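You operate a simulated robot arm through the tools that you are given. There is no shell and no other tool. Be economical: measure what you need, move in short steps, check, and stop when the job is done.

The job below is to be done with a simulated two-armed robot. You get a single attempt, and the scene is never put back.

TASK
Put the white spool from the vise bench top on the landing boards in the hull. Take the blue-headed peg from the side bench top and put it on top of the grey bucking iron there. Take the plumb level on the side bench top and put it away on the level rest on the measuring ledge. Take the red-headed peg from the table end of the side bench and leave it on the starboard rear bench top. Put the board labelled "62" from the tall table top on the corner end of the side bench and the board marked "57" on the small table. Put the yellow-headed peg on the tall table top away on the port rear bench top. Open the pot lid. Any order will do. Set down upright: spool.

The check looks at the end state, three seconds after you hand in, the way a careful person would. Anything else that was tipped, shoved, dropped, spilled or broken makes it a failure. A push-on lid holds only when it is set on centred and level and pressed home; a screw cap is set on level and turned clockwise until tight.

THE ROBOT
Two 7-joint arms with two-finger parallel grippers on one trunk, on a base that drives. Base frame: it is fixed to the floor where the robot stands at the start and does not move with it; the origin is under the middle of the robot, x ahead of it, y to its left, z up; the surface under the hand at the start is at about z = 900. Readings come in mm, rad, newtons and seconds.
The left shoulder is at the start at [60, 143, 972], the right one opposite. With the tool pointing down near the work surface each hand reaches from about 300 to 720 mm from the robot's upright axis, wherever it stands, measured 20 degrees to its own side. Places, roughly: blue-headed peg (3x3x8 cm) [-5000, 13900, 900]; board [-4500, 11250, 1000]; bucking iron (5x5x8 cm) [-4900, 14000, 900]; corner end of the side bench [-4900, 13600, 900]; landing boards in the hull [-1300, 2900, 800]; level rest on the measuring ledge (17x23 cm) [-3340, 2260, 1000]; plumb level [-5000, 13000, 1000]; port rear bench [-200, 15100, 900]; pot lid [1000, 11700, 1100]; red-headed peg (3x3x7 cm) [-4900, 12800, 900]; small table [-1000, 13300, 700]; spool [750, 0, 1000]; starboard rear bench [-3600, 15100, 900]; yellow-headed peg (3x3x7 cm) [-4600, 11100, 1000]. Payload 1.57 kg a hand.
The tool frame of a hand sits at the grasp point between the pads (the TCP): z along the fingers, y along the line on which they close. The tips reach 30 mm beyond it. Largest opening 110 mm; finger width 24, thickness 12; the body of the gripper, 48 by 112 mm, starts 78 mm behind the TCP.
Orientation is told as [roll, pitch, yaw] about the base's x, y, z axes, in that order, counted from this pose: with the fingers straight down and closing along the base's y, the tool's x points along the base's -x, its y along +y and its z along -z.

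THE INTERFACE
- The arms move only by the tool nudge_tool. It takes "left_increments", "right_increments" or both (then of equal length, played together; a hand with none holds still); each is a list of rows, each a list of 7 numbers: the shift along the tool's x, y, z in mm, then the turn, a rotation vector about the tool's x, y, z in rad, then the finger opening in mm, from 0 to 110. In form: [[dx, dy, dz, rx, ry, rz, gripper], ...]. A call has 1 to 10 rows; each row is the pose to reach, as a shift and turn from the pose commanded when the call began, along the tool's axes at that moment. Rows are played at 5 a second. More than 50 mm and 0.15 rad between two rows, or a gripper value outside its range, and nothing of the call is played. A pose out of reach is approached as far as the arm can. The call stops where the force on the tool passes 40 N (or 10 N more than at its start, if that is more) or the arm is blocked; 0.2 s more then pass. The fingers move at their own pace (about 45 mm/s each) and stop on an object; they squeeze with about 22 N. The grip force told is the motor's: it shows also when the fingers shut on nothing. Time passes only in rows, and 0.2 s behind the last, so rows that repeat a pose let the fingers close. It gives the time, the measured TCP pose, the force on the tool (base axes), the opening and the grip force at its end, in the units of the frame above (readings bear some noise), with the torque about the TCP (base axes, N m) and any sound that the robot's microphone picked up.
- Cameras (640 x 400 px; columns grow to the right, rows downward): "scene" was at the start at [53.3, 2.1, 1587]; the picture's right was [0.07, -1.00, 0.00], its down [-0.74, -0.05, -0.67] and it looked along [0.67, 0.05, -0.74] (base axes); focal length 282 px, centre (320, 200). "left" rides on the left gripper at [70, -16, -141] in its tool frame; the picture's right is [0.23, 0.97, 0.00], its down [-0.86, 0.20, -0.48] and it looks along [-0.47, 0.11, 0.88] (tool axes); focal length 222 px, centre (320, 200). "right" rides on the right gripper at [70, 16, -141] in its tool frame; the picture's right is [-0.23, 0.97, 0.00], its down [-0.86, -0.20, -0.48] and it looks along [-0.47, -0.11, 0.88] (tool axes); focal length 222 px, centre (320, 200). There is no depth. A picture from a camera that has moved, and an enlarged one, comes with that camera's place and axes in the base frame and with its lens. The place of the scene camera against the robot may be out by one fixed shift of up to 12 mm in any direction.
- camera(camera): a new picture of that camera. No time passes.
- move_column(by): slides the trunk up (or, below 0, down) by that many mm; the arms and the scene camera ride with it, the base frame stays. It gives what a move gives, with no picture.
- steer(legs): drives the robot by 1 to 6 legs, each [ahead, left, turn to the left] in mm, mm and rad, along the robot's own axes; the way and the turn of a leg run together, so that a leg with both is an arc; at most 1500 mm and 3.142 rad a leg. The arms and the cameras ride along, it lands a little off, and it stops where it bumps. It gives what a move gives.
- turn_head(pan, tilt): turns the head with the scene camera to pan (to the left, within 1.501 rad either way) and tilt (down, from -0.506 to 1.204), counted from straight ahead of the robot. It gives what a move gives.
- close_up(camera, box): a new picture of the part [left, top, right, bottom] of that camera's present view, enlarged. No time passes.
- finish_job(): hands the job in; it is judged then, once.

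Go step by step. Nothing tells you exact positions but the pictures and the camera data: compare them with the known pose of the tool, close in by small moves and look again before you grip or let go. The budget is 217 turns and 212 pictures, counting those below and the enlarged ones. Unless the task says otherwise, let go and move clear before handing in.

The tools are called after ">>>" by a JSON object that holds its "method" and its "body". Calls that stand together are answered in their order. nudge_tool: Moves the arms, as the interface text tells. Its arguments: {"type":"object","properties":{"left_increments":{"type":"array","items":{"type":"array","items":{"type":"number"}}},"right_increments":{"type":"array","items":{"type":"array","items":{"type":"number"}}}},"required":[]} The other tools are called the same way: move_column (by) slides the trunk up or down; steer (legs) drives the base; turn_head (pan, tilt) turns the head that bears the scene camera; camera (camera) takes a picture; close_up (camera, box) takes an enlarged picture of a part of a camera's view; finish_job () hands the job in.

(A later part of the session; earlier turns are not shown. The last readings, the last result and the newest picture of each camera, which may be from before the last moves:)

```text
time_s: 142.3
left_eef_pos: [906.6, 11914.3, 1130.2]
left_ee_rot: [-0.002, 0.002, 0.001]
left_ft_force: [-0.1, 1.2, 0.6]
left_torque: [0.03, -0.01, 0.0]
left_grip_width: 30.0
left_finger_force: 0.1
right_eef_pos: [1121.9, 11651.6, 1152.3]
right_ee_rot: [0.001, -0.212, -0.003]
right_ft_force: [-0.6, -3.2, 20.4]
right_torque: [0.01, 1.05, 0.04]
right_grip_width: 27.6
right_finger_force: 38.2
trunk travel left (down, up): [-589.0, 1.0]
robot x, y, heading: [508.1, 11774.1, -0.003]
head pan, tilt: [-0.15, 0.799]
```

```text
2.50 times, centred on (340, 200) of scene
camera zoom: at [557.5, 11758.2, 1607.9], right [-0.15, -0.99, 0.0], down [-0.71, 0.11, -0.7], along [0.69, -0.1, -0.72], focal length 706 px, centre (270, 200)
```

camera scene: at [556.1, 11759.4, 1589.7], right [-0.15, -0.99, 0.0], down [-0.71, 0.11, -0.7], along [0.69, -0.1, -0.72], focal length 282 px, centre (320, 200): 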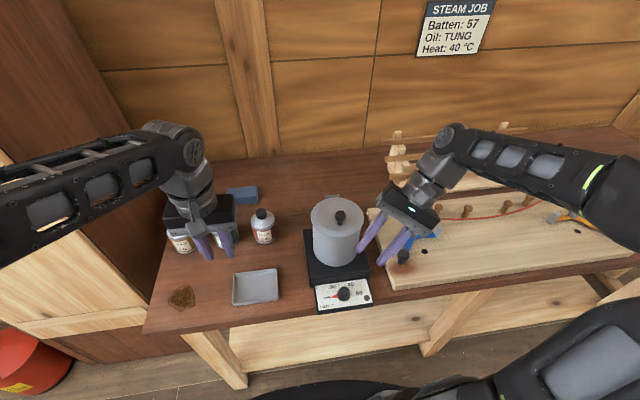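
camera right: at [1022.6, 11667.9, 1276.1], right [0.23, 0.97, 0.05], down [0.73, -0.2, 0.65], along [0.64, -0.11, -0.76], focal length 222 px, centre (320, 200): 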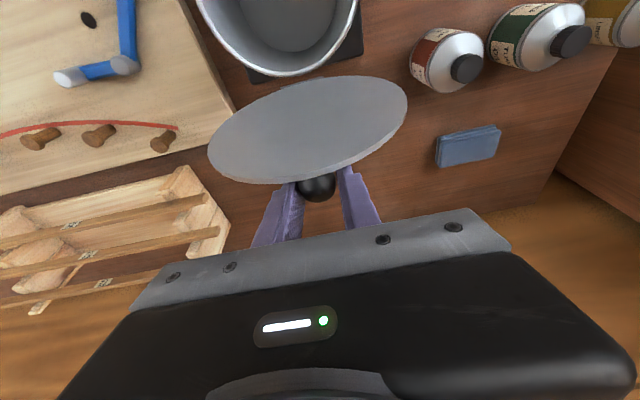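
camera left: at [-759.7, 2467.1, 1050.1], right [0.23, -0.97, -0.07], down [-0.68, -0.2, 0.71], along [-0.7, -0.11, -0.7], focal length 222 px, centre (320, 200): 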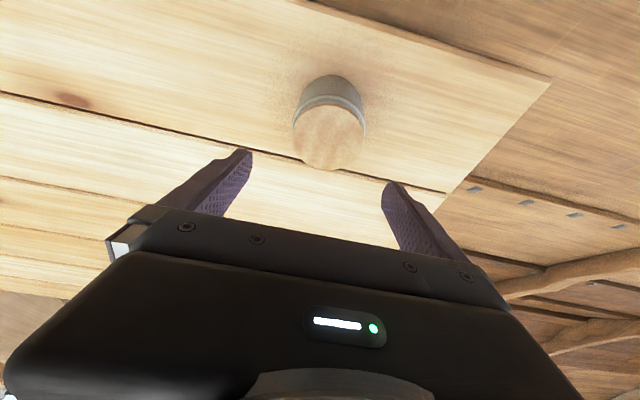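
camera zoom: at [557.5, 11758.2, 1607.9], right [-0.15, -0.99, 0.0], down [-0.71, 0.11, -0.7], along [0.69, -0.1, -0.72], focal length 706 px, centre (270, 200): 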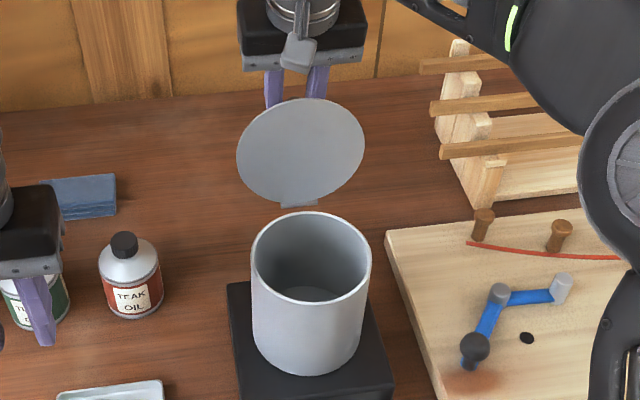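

The lid is past vertical and at its stop. I release and rise clear.

>>> {"method": "nudge_tool", "body": {"right_increments": [[0, 0, 0, 0, 0, 0, 30], [0, 0, 0, 0, 0, 0, 50], [0, 0, 0, 0, 0, 0, 50], [-3, 0, -20, 0, 0, 0, 50], [-5, 0, -40, 0, -0.1, 0, 50], [-5, 0, -60, 0, -0.2, 0, 50]]}}

>>> {"method": "close_up", "body": {"camera": "scene", "box": [260, 120, 420, 280]}}

```text
time_s: 143.7
left_eef_pos: [908.3, 11915.1, 1130.3]
left_ee_rot: [0.0, 0.002, 0.0]
left_ft_force: [-0.2, 0.6, 0.1]
left_torque: [-0.01, 0.04, 0.0]
left_grip_width: 29.9
left_finger_force: 0.1
right_eef_pos: [1114.0, 11650.3, 1211.0]
right_ee_rot: [0.001, -0.408, -0.004]
right_ft_force: [0.0, -0.2, 0.9]
right_torque: [-0.02, -0.01, -0.02]
right_grip_width: 50.0
right_finger_force: 0.0
trunk travel left (down, up): [-589.0, 1.0]
robot x, y, heading: [503.6, 11770.4, -0.001]
head pan, tilt: [-0.15, 0.799]
```

```text
2.50 times, centred on (340, 200) of scene
camera zoom: at [558.4, 11758.2, 1607.7], right [-0.15, -0.99, 0.0], down [-0.71, 0.11, -0.7], along [0.69, -0.1, -0.72], focal length 706 px, centre (270, 200)
```

zoom: 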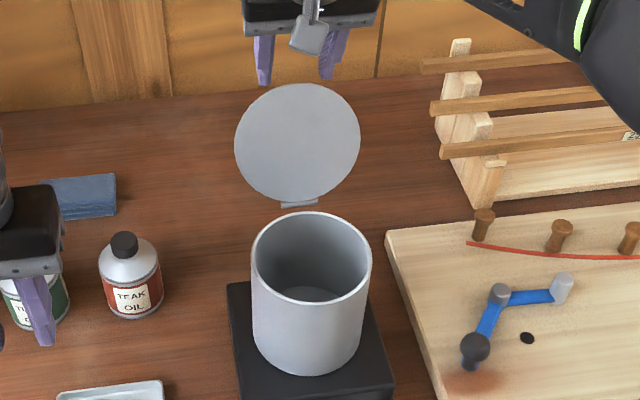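

>>> {"method": "nudge_tool", "body": {"right_increments": [[10, -30, -25, 0, 0, 0, 50], [20, -65, -30, 0, 0, 0, 50], [50, -95, -40, 0, 0.05, 0, 50], [80, -120, -50, 0, 0.1, 0, 50], [115, -135, -60, 0, 0.18, 0, 50], [150, -140, -70, 0, 0.26, 0, 30], [185, -140, -80, 0, 0.32, 0, 30]]}}

>>> {"method": "camera", "body": {"camera": "scene"}}

```text
time_s: 145.3
left_eef_pos: [906.8, 11917.4, 1129.8]
left_ee_rot: [-0.003, 0.001, -0.001]
left_ft_force: [0.2, 1.0, -0.4]
left_torque: [-0.03, 0.0, 0.0]
left_grip_width: 29.8
left_finger_force: 0.1
right_eef_pos: [917.9, 11512.4, 1215.7]
right_ee_rot: [0.006, -0.109, -0.002]
right_ft_force: [-1.0, 2.3, -0.4]
right_torque: [-0.07, -0.02, 0.01]
right_grip_width: 30.0
right_finger_force: 0.1
right hand out of reach, approached as far as the arm can: row 7
trunk travel left (down, up): [-589.0, 1.0]
robot x, y, heading: [503.5, 11773.9, 0.0]
head pan, tilt: [-0.15, 0.799]
```

```text
149 pictures are left
camera scene: at [557.8, 11760.1, 1607.7], right [-0.15, -0.99, 0.0], down [-0.71, 0.11, -0.7], along [0.69, -0.11, -0.72], focal length 282 px, centre (320, 200)
```

scene: 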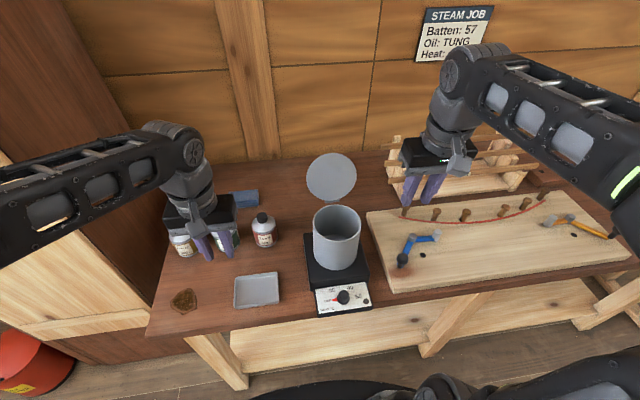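

The lid stands open. I back off and look toward the tall table on the other side.

>>> {"method": "steer", "body": {"legs": [[-350, 0, 0], [0, 0, 1.571], [0, 0, 1.571]]}}

>>> {"method": "turn_head", "body": {"pan": 0, "tilt": 0.3}}

>>> {"method": "camera", "body": {"camera": "scene"}}

```text
time_s: 155.2
left_eef_pos: [-262.4, 11645.5, 1129.4]
left_ee_rot: [-0.001, 0.001, 3.106]
left_ft_force: [0.6, 0.5, 0.0]
left_torque: [-0.02, -0.01, -0.03]
left_grip_width: 29.8
left_finger_force: 0.0
right_eef_pos: [-259.1, 12052.5, 1214.5]
right_ee_rot: [0.007, -0.106, 3.099]
right_ft_force: [-0.3, -0.7, 0.0]
right_torque: [0.05, 0.0, -0.02]
right_grip_width: 30.1
right_finger_force: 0.0
trunk travel left (down, up): [-589.0, 1.0]
robot x, y, heading: [140.9, 11776.0, 3.106]
head pan, tilt: [-0.15, 0.799]
```

```text
time_s: 156.1
left_eef_pos: [-261.6, 11646.7, 1128.3]
left_ee_rot: [0.001, 0.002, 3.104]
left_ft_force: [-0.8, 0.3, 0.5]
left_torque: [0.0, -0.02, 0.0]
left_grip_width: 29.9
left_finger_force: 0.1
right_eef_pos: [-258.0, 12052.0, 1214.7]
right_ee_rot: [0.007, -0.107, 3.1]
right_ft_force: [0.2, -0.4, 0.4]
right_torque: [-0.05, 0.01, -0.02]
right_grip_width: 30.2
right_finger_force: 0.1
trunk travel left (down, up): [-589.0, 1.0]
robot x, y, heading: [144.2, 11774.5, 3.107]
head pan, tilt: [0.0, 0.3]
```

```text
148 pictures are left
camera scene: at [86.8, 11772.2, 1651.9], right [0.04, 1.0, 0.0], down [0.3, -0.01, -0.95], along [-0.95, 0.04, -0.3], focal length 282 px, centre (320, 200)
```

scene: 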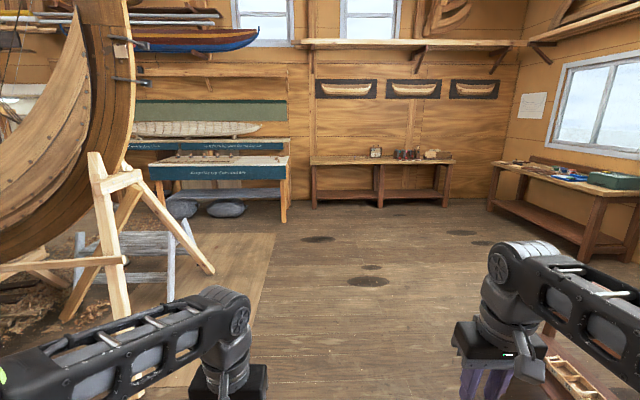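

>>> {"method": "steer", "body": {"legs": [[0, 0, 0.04], [1500, 0, 0], [1500, 0, 0]]}}

>>> {"method": "turn_head", "body": {"pan": 0.25, "tilt": 0.45}}

>>> {"method": "camera", "body": {"camera": "scene"}}

```text
time_s: 170.8
left_eef_pos: [-3213.5, 11549.1, 1128.9]
left_ee_rot: [0.001, 0.003, -3.075]
left_ft_force: [-0.2, -0.4, 0.9]
left_torque: [-0.02, 0.0, -0.01]
left_grip_width: 30.0
left_finger_force: 0.1
right_eef_pos: [-3253.2, 11953.7, 1214.1]
right_ee_rot: [0.007, -0.108, -3.077]
right_ft_force: [-0.9, -0.3, 0.1]
right_torque: [0.01, -0.02, 0.04]
right_grip_width: 30.1
right_finger_force: 0.0
trunk travel left (down, up): [-589.0, 1.0]
robot x, y, heading: [-2822.7, 11717.1, -3.074]
head pan, tilt: [0.0, 0.3]
```

```text
time_s: 171.6
left_eef_pos: [-3214.3, 11548.7, 1128.4]
left_ee_rot: [-0.001, 0.001, -3.073]
left_ft_force: [0.3, -0.6, 0.0]
left_torque: [-0.02, 0.01, -0.03]
left_grip_width: 30.1
left_finger_force: 0.1
right_eef_pos: [-3252.7, 11953.7, 1214.6]
right_ee_rot: [0.007, -0.109, -3.077]
right_ft_force: [-0.4, -1.0, -0.5]
right_torque: [0.02, -0.01, 0.0]
right_grip_width: 30.0
right_finger_force: 0.1
trunk travel left (down, up): [-589.0, 1.0]
robot x, y, heading: [-2819.4, 11717.9, -3.078]
head pan, tilt: [0.25, 0.45]
```

```text
147 pictures are left
camera scene: at [-2874.2, 11688.1, 1638.1], right [-0.31, 0.95, 0.0], down [0.41, 0.14, -0.9], along [-0.86, -0.28, -0.43], focal length 282 px, centre (320, 200)
```

scene: 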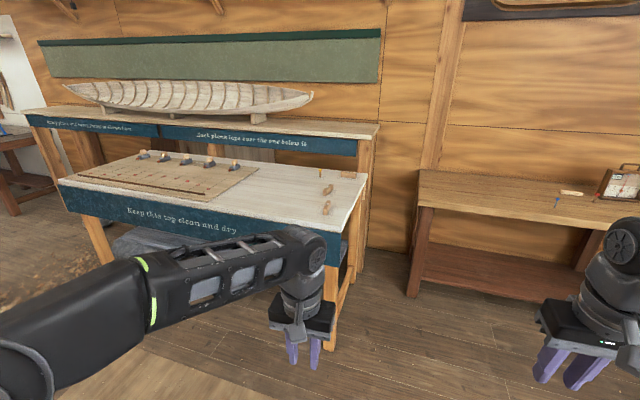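

>>> {"method": "close_up", "body": {"camera": "scene", "box": [60, 100, 380, 260]}}

>>> {"method": "close_up", "body": {"camera": "scene", "box": [400, 130, 640, 290]}}

```text
2.00 times, centred on (220, 180) of scene
camera zoom: at [-2874.2, 11688.1, 1638.1], right [-0.31, 0.95, 0.0], down [0.41, 0.14, -0.9], along [-0.86, -0.28, -0.43], focal length 565 px, centre (520, 240)
```

zoom: 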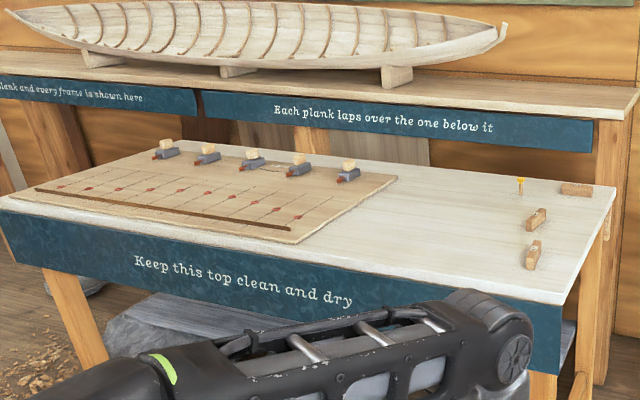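

```text
2.50 times, centred on (520, 210) of scene
camera zoom: at [-2874.2, 11688.1, 1638.1], right [-0.31, 0.95, 0.0], down [0.41, 0.14, -0.9], along [-0.86, -0.28, -0.43], focal length 706 px, centre (-180, 175)
```

zoom: 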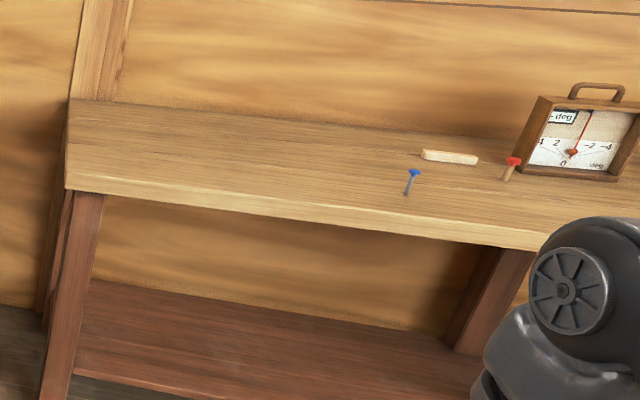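

The tall table's corner carries three small labelled boards and the yellow peg. I drive to the corner between the tall table and the side bench.

>>> {"method": "steer", "body": {"legs": [[0, -100, 0], [0, 0, -0.065], [1150, 0, 0]]}}

>>> {"method": "turn_head", "body": {"pan": 0.9, "tilt": 0.75}}

>>> {"method": "camera", "body": {"camera": "scene"}}

```text
time_s: 178.5
left_eef_pos: [-4349.4, 11664.2, 1129.5]
left_ee_rot: [0.0, 0.003, -3.13]
left_ft_force: [-0.9, 0.2, -0.7]
left_torque: [0.02, 0.01, -0.01]
left_grip_width: 29.8
left_finger_force: 0.1
right_eef_pos: [-4365.9, 12070.3, 1214.3]
right_ee_rot: [0.008, -0.11, -3.135]
right_ft_force: [0.0, 0.7, 0.0]
right_torque: [0.01, 0.0, -0.02]
right_grip_width: 30.1
right_finger_force: 0.0
trunk travel left (down, up): [-589.0, 1.0]
robot x, y, heading: [-3949.2, 11809.6, -3.13]
head pan, tilt: [0.25, 0.45]
```

```text
time_s: 179.6
left_eef_pos: [-4350.3, 11664.3, 1128.3]
left_ee_rot: [0.0, 0.002, -3.127]
left_ft_force: [-0.4, 0.3, -0.6]
left_torque: [-0.01, 0.01, 0.0]
left_grip_width: 30.1
left_finger_force: 0.0
right_eef_pos: [-4366.4, 12070.4, 1215.3]
right_ee_rot: [0.008, -0.109, -3.136]
right_ft_force: [0.3, 0.6, 0.7]
right_torque: [0.02, 0.03, -0.02]
right_grip_width: 30.2
right_finger_force: 0.1
trunk travel left (down, up): [-589.0, 1.0]
robot x, y, heading: [-3948.0, 11810.9, -3.133]
head pan, tilt: [0.901, 0.75]
```

```text
144 pictures are left
camera scene: at [-3965.1, 11742.7, 1611.7], right [-0.79, 0.61, 0.0], down [0.42, 0.54, -0.73], along [-0.45, -0.58, -0.68], focal length 282 px, centre (320, 200)
```

scene: 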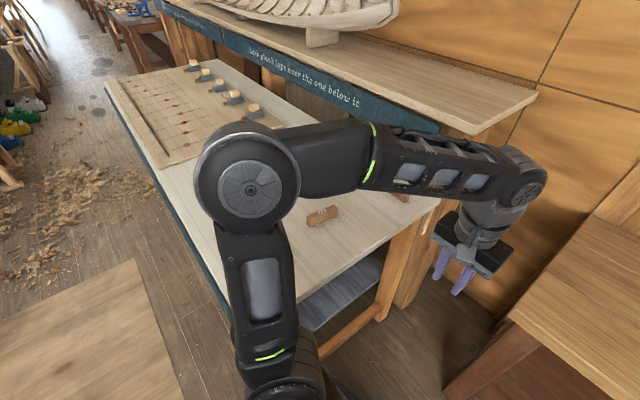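

>>> {"method": "steer", "body": {"legs": [[100, 0, 0], [0, 0, 1.0]]}}

>>> {"method": "turn_head", "body": {"pan": 0.0, "tilt": 0.75}}

>>> {"method": "camera", "body": {"camera": "scene"}}

```text
time_s: 183.3
left_eef_pos: [-4131.3, 11390.7, 1129.5]
left_ee_rot: [0.0, 0.003, -2.098]
left_ft_force: [0.4, -0.1, 0.2]
left_torque: [0.04, -0.01, -0.02]
left_grip_width: 30.2
left_finger_force: 0.0
right_eef_pos: [-4488.2, 11585.5, 1214.9]
right_ee_rot: [0.009, -0.108, -2.107]
right_ft_force: [-0.1, -0.2, -0.5]
right_torque: [-0.03, 0.01, -0.01]
right_grip_width: 30.0
right_finger_force: 0.0
trunk travel left (down, up): [-589.0, 1.0]
robot x, y, heading: [-4050.7, 11813.2, -2.103]
head pan, tilt: [0.901, 0.75]
```

```text
time_s: 184.5
left_eef_pos: [-4131.1, 11390.3, 1130.1]
left_ee_rot: [0.0, 0.002, -2.099]
left_ft_force: [0.1, -0.3, 0.0]
left_torque: [0.0, -0.02, -0.01]
left_grip_width: 30.0
left_finger_force: 0.0
right_eef_pos: [-4487.9, 11587.0, 1212.8]
right_ee_rot: [0.007, -0.11, -2.106]
right_ft_force: [0.5, 0.4, -0.2]
right_torque: [0.04, -0.02, 0.01]
right_grip_width: 29.7
right_finger_force: 0.0
trunk travel left (down, up): [-589.0, 1.0]
robot x, y, heading: [-4051.7, 11807.2, -2.103]
head pan, tilt: [0.0, 0.75]
```

```text
143 pictures are left
camera scene: at [-4072.7, 11760.9, 1611.7], right [-0.86, 0.5, 0.0], down [0.34, 0.59, -0.73], along [-0.37, -0.63, -0.68], focal length 282 px, centre (320, 200)
```

scene: 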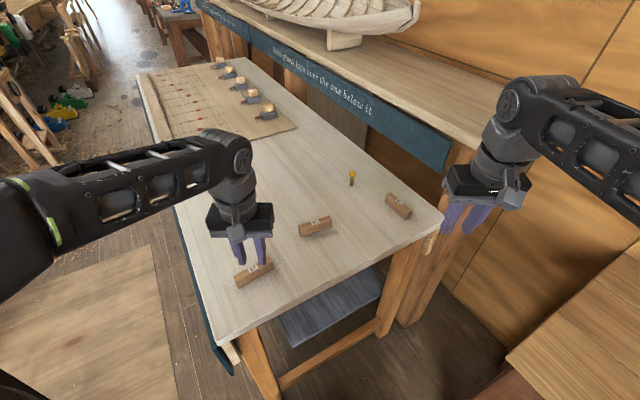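

>>> {"method": "close_up", "body": {"camera": "scene", "box": [220, 160, 440, 300]}}

>>> {"method": "close_up", "body": {"camera": "scene", "box": [230, 195, 350, 285]}}

>>> {"method": "close_up", "body": {"camera": "scene", "box": [330, 160, 430, 230]}}

```text
2.86 times, centred on (330, 230) of scene
camera zoom: at [-4072.7, 11760.9, 1611.7], right [-0.86, 0.5, 0.0], down [0.34, 0.59, -0.73], along [-0.37, -0.63, -0.68], focal length 807 px, centre (291, 114)
```

zoom: 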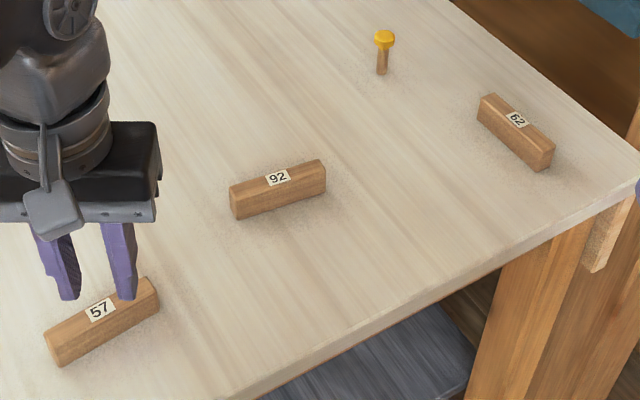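

```text
4.44 times, centred on (290, 240) of scene
camera zoom: at [-4072.7, 11760.9, 1611.7], right [-0.86, 0.5, 0.0], down [0.34, 0.59, -0.73], along [-0.37, -0.63, -0.68], focal length 1256 px, centre (453, 22)
```

zoom: 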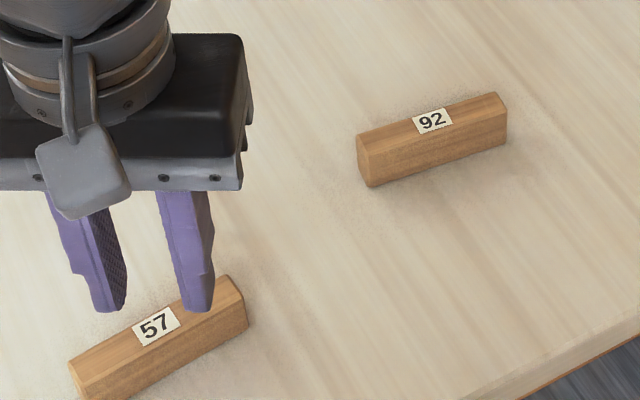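

```text
5.71 times, centred on (380, 195) of scene
camera zoom: at [-4072.7, 11760.9, 1611.7], right [-0.86, 0.5, 0.0], down [0.34, 0.59, -0.73], along [-0.37, -0.63, -0.68], focal length 1614 px, centre (-23, 229)
```

zoom: 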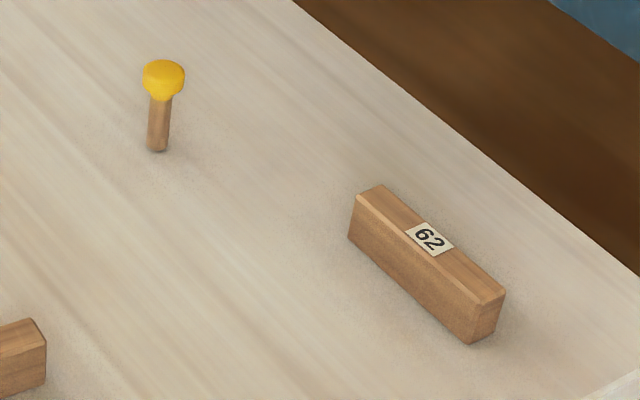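

Boards 57 (front), 92 (leave) and 62 (rear corner) are identified, with the yellow peg behind. I take hand-camera pictures to place 57.

>>> {"method": "camera", "body": {"camera": "left"}}

>>> {"method": "camera", "body": {"camera": "right"}}

```text
139 pictures are left
camera left: at [-4110.7, 11457.5, 1269.9], right [0.96, -0.3, 0.0], down [-0.26, -0.84, 0.48], along [-0.14, -0.46, -0.88], focal length 222 px, centre (320, 200)
```

left: 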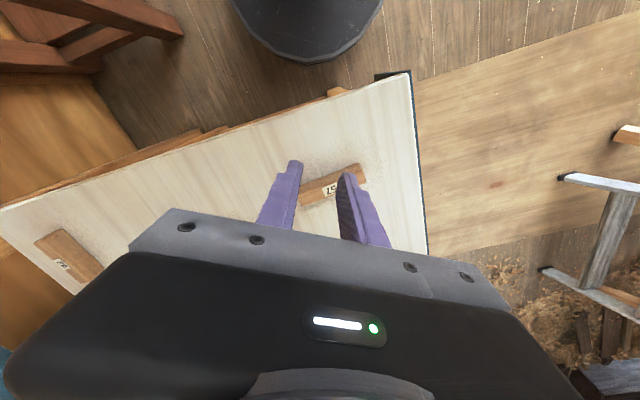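

```text
138 pictures are left
camera right: at [-4432.8, 11651.6, 1347.3], right [0.72, -0.69, 0.03], down [-0.58, -0.58, 0.57], along [-0.37, -0.43, -0.82], focal length 222 px, centre (320, 200)
```

right: 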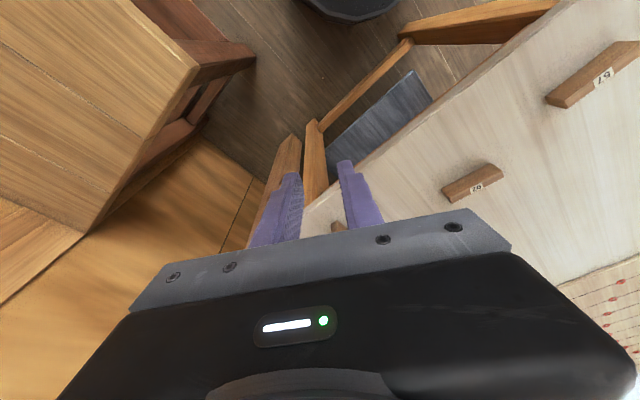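

Board 57 is centred near (-4136, 11313) with its top at z≈971, lying almost along x. I bring the left hand over it and turn it across.

>>> {"method": "nudge_tool", "body": {"left_increments": [[-10, 5, 10, 0, 0, 0.125, 60], [-20, 10, 20, 0, 0, 0.25, 80], [-30, 15, 30, 0, 0, 0.375, 80], [-40, 20, 40, 0, 0, 0.5, 80], [-50, 25, 50, 0, 0, 0.625, 80], [-60, 30, 60, 0, 0, 0.75, 80], [-69, 34.6, 70, 0, 0, 0.875, 80]]}}

>>> {"method": "camera", "body": {"camera": "left"}}

>>> {"method": "close_up", "body": {"camera": "scene", "box": [180, 180, 360, 300]}}

```text
time_s: 186.1
left_eef_pos: [-4138.2, 11314.0, 1058.4]
left_ee_rot: [-0.002, 0.001, -2.978]
left_ft_force: [0.6, 0.3, 0.4]
left_torque: [-0.02, 0.0, 0.01]
left_grip_width: 80.1
left_finger_force: 0.0
right_eef_pos: [-4487.9, 11585.4, 1215.1]
right_ee_rot: [0.007, -0.108, -2.105]
right_ft_force: [-0.1, 0.0, 0.2]
right_torque: [0.04, 0.0, 0.01]
right_grip_width: 29.8
right_finger_force: 0.0
trunk travel left (down, up): [-589.0, 1.0]
robot x, y, heading: [-4051.6, 11811.7, -2.101]
head pan, tilt: [0.0, 0.75]
```

```text
137 pictures are left
camera left: at [-4072.8, 11340.2, 1198.6], right [0.38, -0.92, 0.0], down [-0.81, -0.34, 0.48], along [-0.44, -0.18, -0.88], focal length 222 px, centre (320, 200)
```

left: 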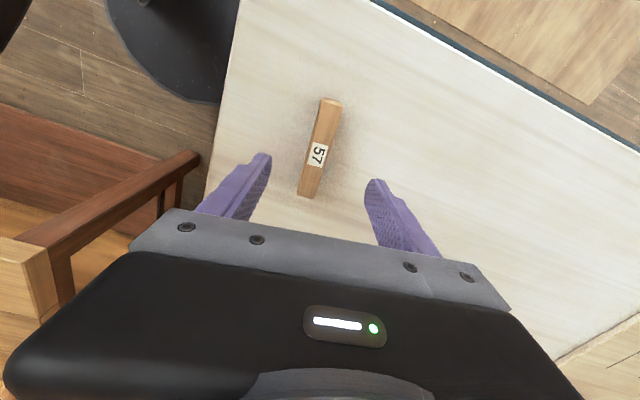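

```text
3.33 times, centred on (270, 240) of scene
camera zoom: at [-4072.9, 11760.5, 1611.7], right [-0.86, 0.51, 0.0], down [0.34, 0.59, -0.73], along [-0.37, -0.63, -0.68], focal length 942 px, centre (487, 67)
```

zoom: 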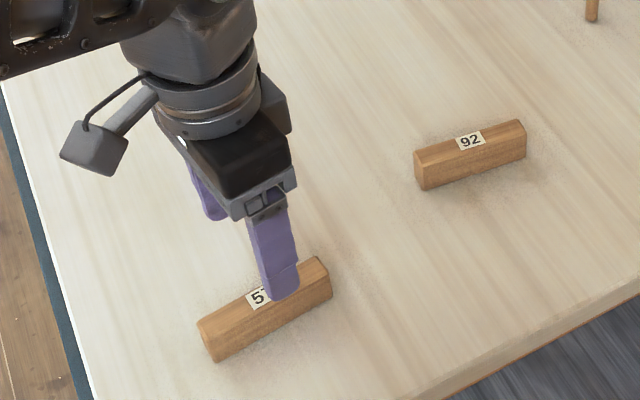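

>>> {"method": "nudge_tool", "body": {"left_increments": [[1, -1, 40, 0, 0, 0, 80], [2, -2, 78, 0, 0, 0, 80]]}}

>>> {"method": "camera", "body": {"camera": "left"}}

>>> {"method": "close_up", "body": {"camera": "scene", "box": [200, 220, 320, 300]}}

```text
time_s: 186.7
left_eef_pos: [-4134.9, 11317.0, 979.9]
left_ee_rot: [-0.002, 0.002, -2.976]
left_ft_force: [0.7, 0.5, -0.2]
left_torque: [0.02, -0.01, 0.0]
left_grip_width: 80.0
left_finger_force: 0.0
right_eef_pos: [-4488.4, 11585.6, 1214.4]
right_ee_rot: [0.005, -0.108, -2.104]
right_ft_force: [-0.3, 0.5, 0.0]
right_torque: [0.01, 0.0, 0.02]
right_grip_width: 29.7
right_finger_force: 0.0
trunk travel left (down, up): [-589.0, 1.0]
robot x, y, heading: [-4048.7, 11810.3, -2.104]
head pan, tilt: [0.0, 0.75]
```

```text
135 pictures are left
camera left: at [-4069.0, 11343.3, 1120.4], right [0.39, -0.92, 0.0], down [-0.81, -0.34, 0.48], along [-0.44, -0.18, -0.88], focal length 222 px, centre (320, 200)
```

left: 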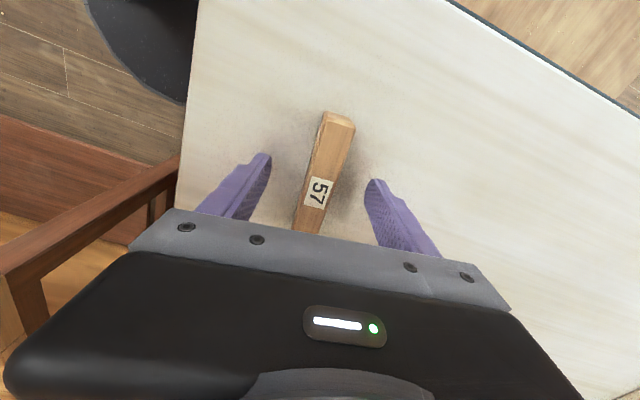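

```text
5.00 times, centred on (260, 260) of scene
camera zoom: at [-4072.9, 11760.8, 1611.7], right [-0.86, 0.51, 0.0], down [0.34, 0.59, -0.73], along [-0.37, -0.63, -0.68], focal length 1412 px, centre (620, -100)
```

zoom: 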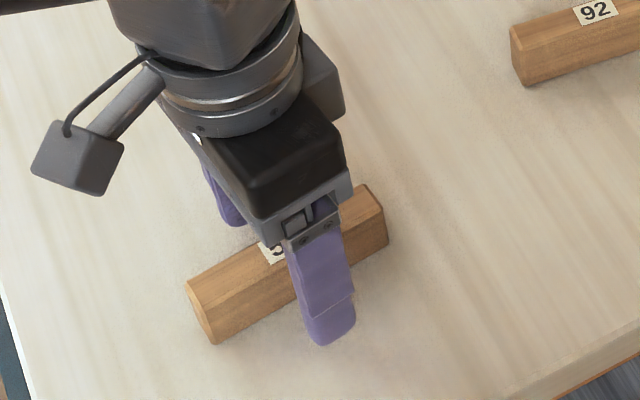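

>>> {"method": "nudge_tool", "body": {"left_increments": [[0, 0, 4, 0, 0, 0, 80], [0, 0, 8, 0, 0, 0, 60], [0, 0, 8, 0, 0, 0, 40], [0, 0, 8, 0, 0, 0, 10], [0, 0, 8, 0, 0, 0, 10], [0, 0, 8, 0, 0, 0, 10]]}}

>>> {"method": "camera", "body": {"camera": "left"}}

```text
time_s: 188.1
left_eef_pos: [-4135.2, 11316.0, 972.7]
left_ee_rot: [-0.001, 0.002, -2.976]
left_ft_force: [0.2, -0.9, 0.1]
left_torque: [0.0, -0.02, 0.02]
left_grip_width: 21.8
left_finger_force: 21.8
right_eef_pos: [-4487.9, 11586.2, 1214.7]
right_ee_rot: [0.006, -0.109, -2.105]
right_ft_force: [-0.3, 0.1, 0.1]
right_torque: [-0.02, 0.04, 0.01]
right_grip_width: 30.0
right_finger_force: 0.1
trunk travel left (down, up): [-589.0, 1.0]
robot x, y, heading: [-4051.9, 11809.9, -2.104]
head pan, tilt: [0.0, 0.75]
```

```text
133 pictures are left
camera left: at [-4069.5, 11343.2, 1113.0], right [0.39, -0.92, 0.0], down [-0.81, -0.34, 0.48], along [-0.44, -0.18, -0.88], focal length 222 px, centre (320, 200)
```

left: 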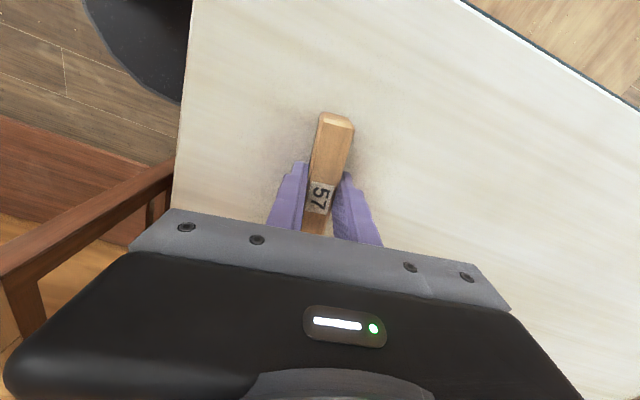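

Board 57 is gripped. I lift it, then shift the base a little closer for board 62.

>>> {"method": "nudge_tool", "body": {"left_increments": [[0, 0, -40, 0, 0, 0, 10], [0, 0, -80, 0, 0, 0, 10], [0, 0, -120, 0, 0, 0, 10], [15, 0, -150, 0, 0, -0.12, 10], [40, 0, -165, 0, 0, -0.24, 10]]}}

>>> {"method": "steer", "body": {"legs": [[70, -40, 0]]}}

>>> {"method": "camera", "body": {"camera": "scene"}}

>>> {"method": "camera", "body": {"camera": "right"}}

```text
time_s: 189.3
left_eef_pos: [-4094.6, 11318.7, 1136.9]
left_ee_rot: [-0.001, 0.001, -2.735]
left_ft_force: [0.6, 0.4, -0.9]
left_torque: [-0.02, 0.03, 0.02]
left_grip_width: 21.3
left_finger_force: 21.6
right_eef_pos: [-4487.5, 11586.7, 1214.5]
right_ee_rot: [0.008, -0.107, -2.106]
right_ft_force: [1.2, 0.2, 0.1]
right_torque: [-0.03, 0.01, -0.02]
right_grip_width: 29.9
right_finger_force: 0.1
trunk travel left (down, up): [-589.0, 1.0]
robot x, y, heading: [-4048.2, 11808.9, -2.102]
head pan, tilt: [0.0, 0.75]
```

```text
time_s: 190.4
left_eef_pos: [-4165.3, 11276.9, 1137.9]
left_ee_rot: [-0.004, 0.003, -2.735]
left_ft_force: [0.0, -0.1, -0.9]
left_torque: [0.04, -0.04, 0.01]
left_grip_width: 21.4
left_finger_force: 21.9
right_eef_pos: [-4557.0, 11544.2, 1214.7]
right_ee_rot: [0.007, -0.106, -2.104]
right_ft_force: [0.1, 0.0, -0.5]
right_torque: [0.04, -0.06, -0.02]
right_grip_width: 30.0
right_finger_force: 0.0
trunk travel left (down, up): [-589.0, 1.0]
robot x, y, heading: [-4117.3, 11768.4, -2.095]
head pan, tilt: [0.0, 0.75]
```

```text
132 pictures are left
camera scene: at [-4143.2, 11719.0, 1611.6], right [-0.86, 0.51, 0.0], down [0.35, 0.59, -0.73], along [-0.37, -0.63, -0.68], focal length 282 px, centre (320, 200)
```

scene: 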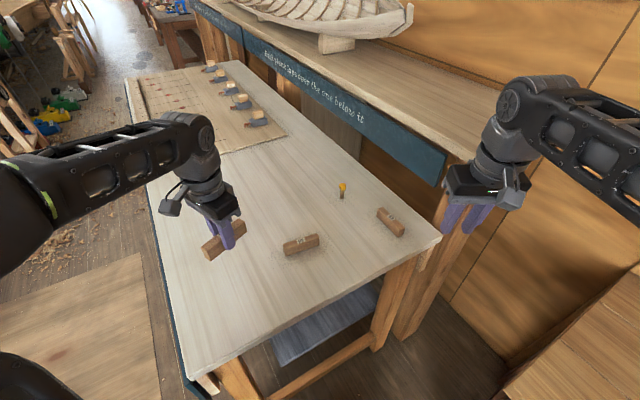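

```text
131 pictures are left
camera right: at [-4502.9, 11609.6, 1346.7], right [0.72, -0.69, 0.03], down [-0.58, -0.59, 0.57], along [-0.37, -0.43, -0.82], focal length 222 px, centre (320, 200)
```

right: 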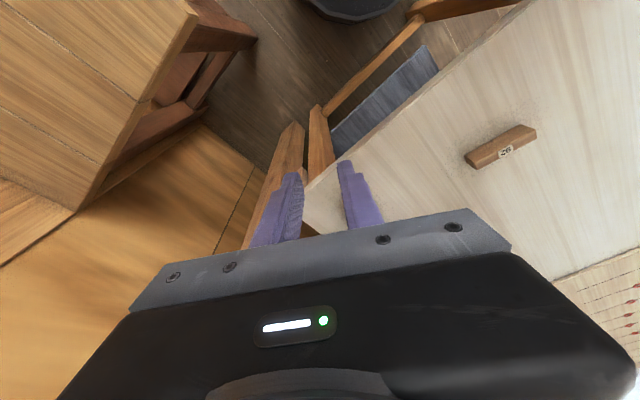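

>>> {"method": "close_up", "body": {"camera": "scene", "box": [330, 170, 430, 250]}}

```text
5.00 times, centred on (380, 210) of scene
camera zoom: at [-4143.2, 11719.0, 1611.6], right [-0.86, 0.51, 0.0], down [0.35, 0.59, -0.73], along [-0.37, -0.63, -0.68], focal length 1412 px, centre (20, 150)
```

zoom: 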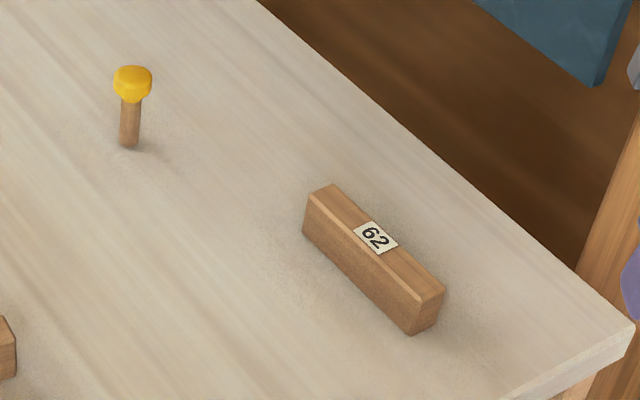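

Board 62 is centred at about (-4642, 11308), long axis along y. I bring the right hand over it.

>>> {"method": "nudge_tool", "body": {"right_increments": [[-33, 7, 10, -0.013, -0.013, -0.081, 50], [-66, 13, 25, -0.025, -0.026, -0.162, 70], [-100, 20, 45, -0.038, -0.039, -0.243, 70], [-133, 27, 65, -0.05, -0.051, -0.325, 70], [-166, 34, 90, -0.063, -0.064, -0.406, 70], [-200, 40, 115, -0.075, -0.077, -0.487, 70], [-232.8, 46.9, 139.7, -0.088, -0.09, -0.568, 70]]}}

>>> {"method": "camera", "body": {"camera": "right"}}

```text
time_s: 192.0
left_eef_pos: [-4165.7, 11276.4, 1136.1]
left_ee_rot: [-0.002, 0.004, -2.735]
left_ft_force: [-0.2, 0.3, -0.8]
left_torque: [-0.01, -0.01, -0.01]
left_grip_width: 21.9
left_finger_force: 22.1
right_eef_pos: [-4641.8, 11305.0, 1097.3]
right_ee_rot: [0.005, -0.204, -1.527]
right_ft_force: [-0.1, -0.8, 0.6]
right_torque: [0.0, 0.0, -0.01]
right_grip_width: 70.1
right_finger_force: 0.1
trunk travel left (down, up): [-589.0, 1.0]
robot x, y, heading: [-4121.3, 11770.4, -2.101]
head pan, tilt: [0.0, 0.75]
```

```text
129 pictures are left
camera right: at [-4631.7, 11404.0, 1220.8], right [0.98, -0.18, 0.05], down [-0.17, -0.75, 0.64], along [-0.08, -0.64, -0.77], focal length 222 px, centre (320, 200)
```

right: 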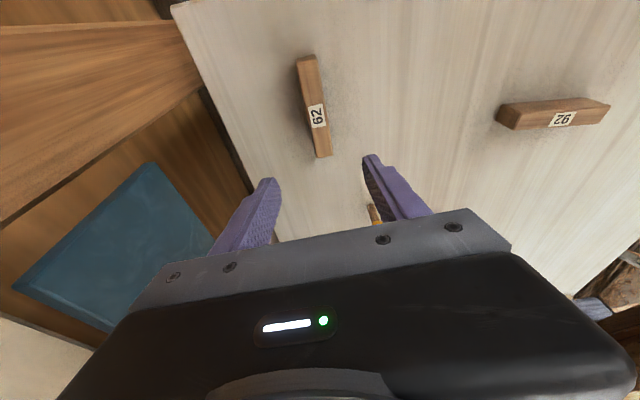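

>>> {"method": "nudge_tool", "body": {"right_increments": [[10, 2, 40, 0, 0, 0.03, 70], [20, 2.3, 80, 0, 0, 0.064, 70], [28, 2.3, 110, 0, 0, 0.064, 70]]}}

>>> {"method": "camera", "body": {"camera": "right"}}

```text
time_s: 192.8
left_eef_pos: [-4163.8, 11276.6, 1136.7]
left_ee_rot: [-0.003, 0.0, -2.737]
left_ft_force: [0.1, 0.2, -1.3]
left_torque: [0.02, -0.04, 0.0]
left_grip_width: 21.7
left_finger_force: 21.7
right_eef_pos: [-4637.3, 11311.8, 988.5]
right_ee_rot: [0.019, -0.202, -1.595]
right_ft_force: [0.2, 1.3, -0.1]
right_torque: [0.03, -0.01, -0.01]
right_grip_width: 69.9
right_finger_force: 0.1
trunk travel left (down, up): [-589.0, 1.0]
robot x, y, heading: [-4119.7, 11769.6, -2.103]
head pan, tilt: [0.0, 0.75]
```

```text
128 pictures are left
camera right: at [-4623.4, 11409.5, 1111.5], right [0.97, -0.24, 0.06], down [-0.23, -0.74, 0.64], along [-0.11, -0.63, -0.77], focal length 222 px, centre (320, 200)
```

right: 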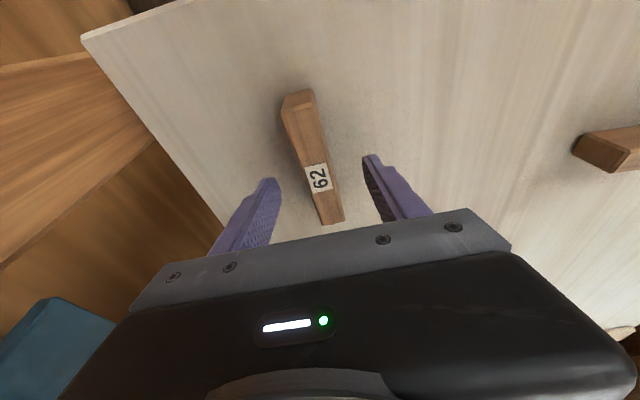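

>>> {"method": "nudge_tool", "body": {"right_increments": [[1.5, 0, 8, 0, 0, 0, 70], [3, 0, 15, 0, 0, 0, 60], [3, 0, 15, 0, 0, 0, 40], [3, 0, 15, 0, 0, 0, 10], [3, 0, 15, 0, 0, 0, 10], [3, 0, 15, 0, 0, 0, 10]]}}

>>> {"method": "camera", "body": {"camera": "right"}}

```text
time_s: 194.2
left_eef_pos: [-4163.5, 11277.6, 1136.1]
left_ee_rot: [0.0, 0.001, -2.736]
left_ft_force: [-0.3, 0.2, -1.6]
left_torque: [-0.01, -0.04, -0.03]
left_grip_width: 21.5
left_finger_force: 21.8
right_eef_pos: [-4638.0, 11312.4, 972.1]
right_ee_rot: [0.018, -0.203, -1.596]
right_ft_force: [0.3, 0.2, -0.1]
right_torque: [0.0, -0.01, -0.05]
right_grip_width: 21.3
right_finger_force: 21.7
trunk travel left (down, up): [-589.0, 1.0]
robot x, y, heading: [-4117.2, 11774.3, -2.105]
head pan, tilt: [0.0, 0.75]
```

```text
127 pictures are left
camera right: at [-4623.0, 11409.7, 1096.7], right [0.97, -0.24, 0.06], down [-0.23, -0.74, 0.64], along [-0.11, -0.63, -0.77], focal length 222 px, centre (320, 200)
```

right: 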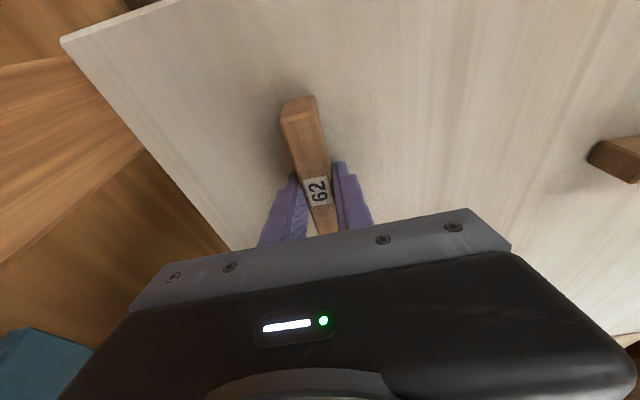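

>>> {"method": "nudge_tool", "body": {"right_increments": [[-6, 0, -30, 0, 0, 0, 10], [-12, 0, -59, 0, 0, 0, 10], [10, 0, -85, 0, 0, 0, 10], [45, 0, -110, 0, 0, 0, 10], [80, 0, -135, 0, 0.05, 0.1, 10], [121, 0, -157, 0, 0.1, 0.2, 10], [160, 0, -165, 0, 0.15, 0.3, 10]]}}

>>> {"method": "camera", "body": {"camera": "scene"}}

```text
time_s: 195.8
left_eef_pos: [-4164.0, 11277.9, 1137.5]
left_ee_rot: [-0.002, 0.002, -2.734]
left_ft_force: [-0.5, -0.1, -1.3]
left_torque: [-0.05, -0.01, 0.02]
left_grip_width: 21.3
left_finger_force: 21.2
right_eef_pos: [-4636.8, 11505.0, 1101.7]
right_ee_rot: [0.056, -0.04, -1.893]
right_ft_force: [0.5, 0.3, 0.0]
right_torque: [-0.01, 0.0, -0.03]
right_grip_width: 21.3
right_finger_force: 21.7
trunk travel left (down, up): [-589.0, 1.0]
robot x, y, heading: [-4118.9, 11766.3, -2.097]
head pan, tilt: [0.0, 0.75]
```

```text
126 pictures are left
camera scene: at [-4141.6, 11720.5, 1611.7], right [-0.86, 0.51, 0.0], down [0.34, 0.59, -0.73], along [-0.37, -0.63, -0.68], focal length 282 px, centre (320, 200)
```

scene: 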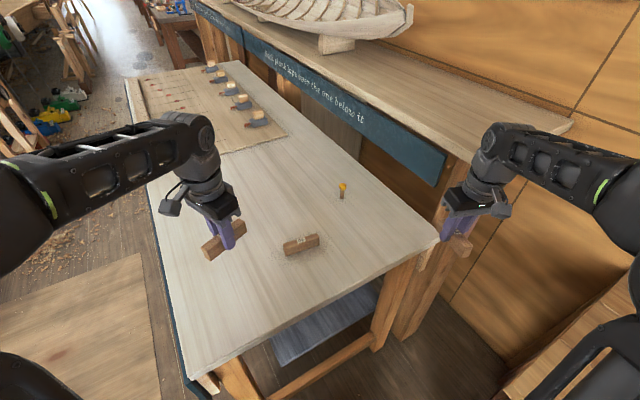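

Both boards are held. I back out, face the side bench and strafe along it.

>>> {"method": "steer", "body": {"legs": [[-250, 0, 0], [0, 0, -1.04], [-100, 0, 0], [0, -900, 0]]}}

>>> {"method": "turn_head", "body": {"pan": -0.3, "tilt": 0.55}}

>>> {"method": "camera", "body": {"camera": "scene"}}

```text
time_s: 205.4
left_eef_pos: [-4349.6, 12696.1, 1136.6]
left_ee_rot: [-0.002, 0.001, 2.528]
left_ft_force: [-0.7, 1.4, -0.2]
left_torque: [-0.02, 0.0, 0.01]
left_grip_width: 21.5
left_finger_force: 21.2
right_eef_pos: [-4403.3, 13217.5, 1102.1]
right_ee_rot: [0.055, -0.039, -2.912]
right_ft_force: [-0.2, -0.1, -1.1]
right_torque: [-0.02, -0.03, -0.03]
right_grip_width: 21.3
right_finger_force: 22.0
trunk travel left (down, up): [-589.0, 1.0]
robot x, y, heading: [-3905.7, 12913.1, -3.117]
head pan, tilt: [0.0, 0.75]
```

```text
time_s: 206.2
left_eef_pos: [-4349.6, 12695.8, 1136.6]
left_ee_rot: [-0.001, 0.002, 2.529]
left_ft_force: [-0.5, -0.9, -1.1]
left_torque: [-0.01, 0.01, 0.0]
left_grip_width: 21.6
left_finger_force: 21.9
right_eef_pos: [-4403.4, 13217.6, 1101.4]
right_ee_rot: [0.056, -0.041, -2.911]
right_ft_force: [0.2, 0.0, 0.2]
right_torque: [0.01, 0.0, 0.0]
right_grip_width: 21.2
right_finger_force: 22.4
trunk travel left (down, up): [-589.0, 1.0]
robot x, y, heading: [-3909.9, 12912.3, -3.119]
head pan, tilt: [-0.3, 0.55]
```

```text
125 pictures are left
camera scene: at [-3959.9, 12936.4, 1629.0], right [0.27, 0.96, 0.0], down [0.5, -0.14, -0.85], along [-0.82, 0.23, -0.52], focal length 282 px, centre (320, 200)
```

scene: 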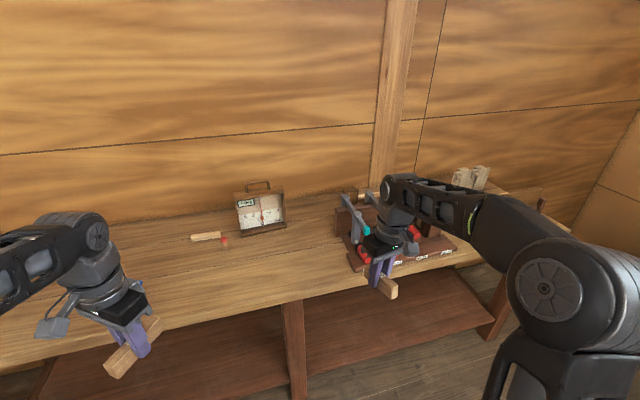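

>>> {"method": "steer", "body": {"legs": [[0, -650, 0]]}}

>>> {"method": "turn_head", "body": {"pan": 0, "tilt": 0.65}}

>>> {"method": "camera", "body": {"camera": "scene"}}

```text
time_s: 209.8
left_eef_pos: [-4365.3, 13348.0, 1136.7]
left_ee_rot: [0.0, 0.001, 2.536]
left_ft_force: [-0.5, 0.2, -0.9]
left_torque: [0.01, 0.02, 0.02]
left_grip_width: 21.5
left_finger_force: 21.8
right_eef_pos: [-4421.2, 13869.5, 1100.8]
right_ee_rot: [0.056, -0.04, -2.908]
right_ft_force: [-0.2, 0.4, 0.1]
right_torque: [-0.03, 0.01, -0.01]
right_grip_width: 21.2
right_finger_force: 21.8
trunk travel left (down, up): [-589.0, 1.0]
robot x, y, heading: [-3923.8, 13568.4, -3.113]
head pan, tilt: [-0.3, 0.55]
```

```text
time_s: 210.7
left_eef_pos: [-4364.6, 13347.9, 1136.3]
left_ee_rot: [-0.001, 0.001, 2.534]
left_ft_force: [0.5, -0.7, -1.0]
left_torque: [-0.04, -0.02, 0.02]
left_grip_width: 21.3
left_finger_force: 21.8
right_eef_pos: [-4421.0, 13867.9, 1101.2]
right_ee_rot: [0.054, -0.038, -2.904]
right_ft_force: [-0.4, 0.3, -1.9]
right_torque: [-0.01, 0.0, 0.0]
right_grip_width: 21.3
right_finger_force: 22.4
trunk travel left (down, up): [-589.0, 1.0]
robot x, y, heading: [-3923.5, 13570.3, -3.117]
head pan, tilt: [0.0, 0.649]
```

```text
124 pictures are left
camera scene: at [-3976.4, 13563.6, 1620.3], right [-0.03, 1.0, 0.0], down [0.6, 0.02, -0.8], along [-0.8, -0.02, -0.6], focal length 282 px, centre (320, 200)
```

scene: 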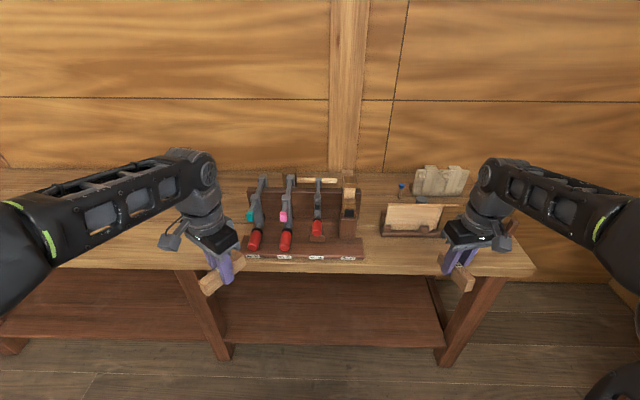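

>>> {"method": "close_up", "body": {"camera": "scene", "box": [330, 140, 550, 280]}}

>>> {"method": "camera", "body": {"camera": "right"}}

```text
2.86 times, centred on (440, 210) of scene
camera zoom: at [-3976.4, 13563.6, 1620.3], right [-0.03, 1.0, 0.0], down [0.6, 0.02, -0.8], along [-0.8, -0.02, -0.6], focal length 807 px, centre (-23, 171)
```

zoom: 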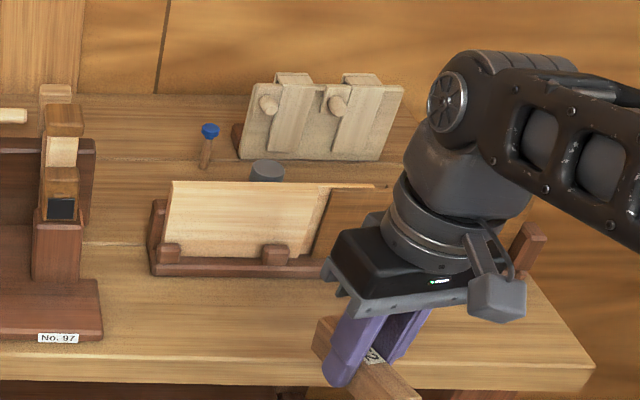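

```text
122 pictures are left
camera right: at [-4346.9, 13879.0, 1241.0], right [0.01, -1.0, 0.06], down [-0.86, 0.02, 0.5], along [-0.5, -0.06, -0.86], focal length 222 px, centre (320, 200)
```

right: 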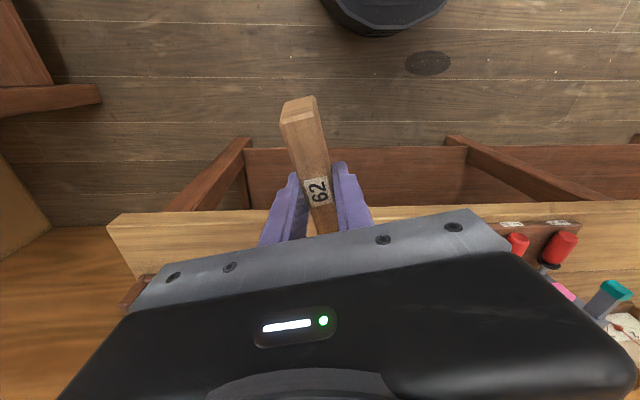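

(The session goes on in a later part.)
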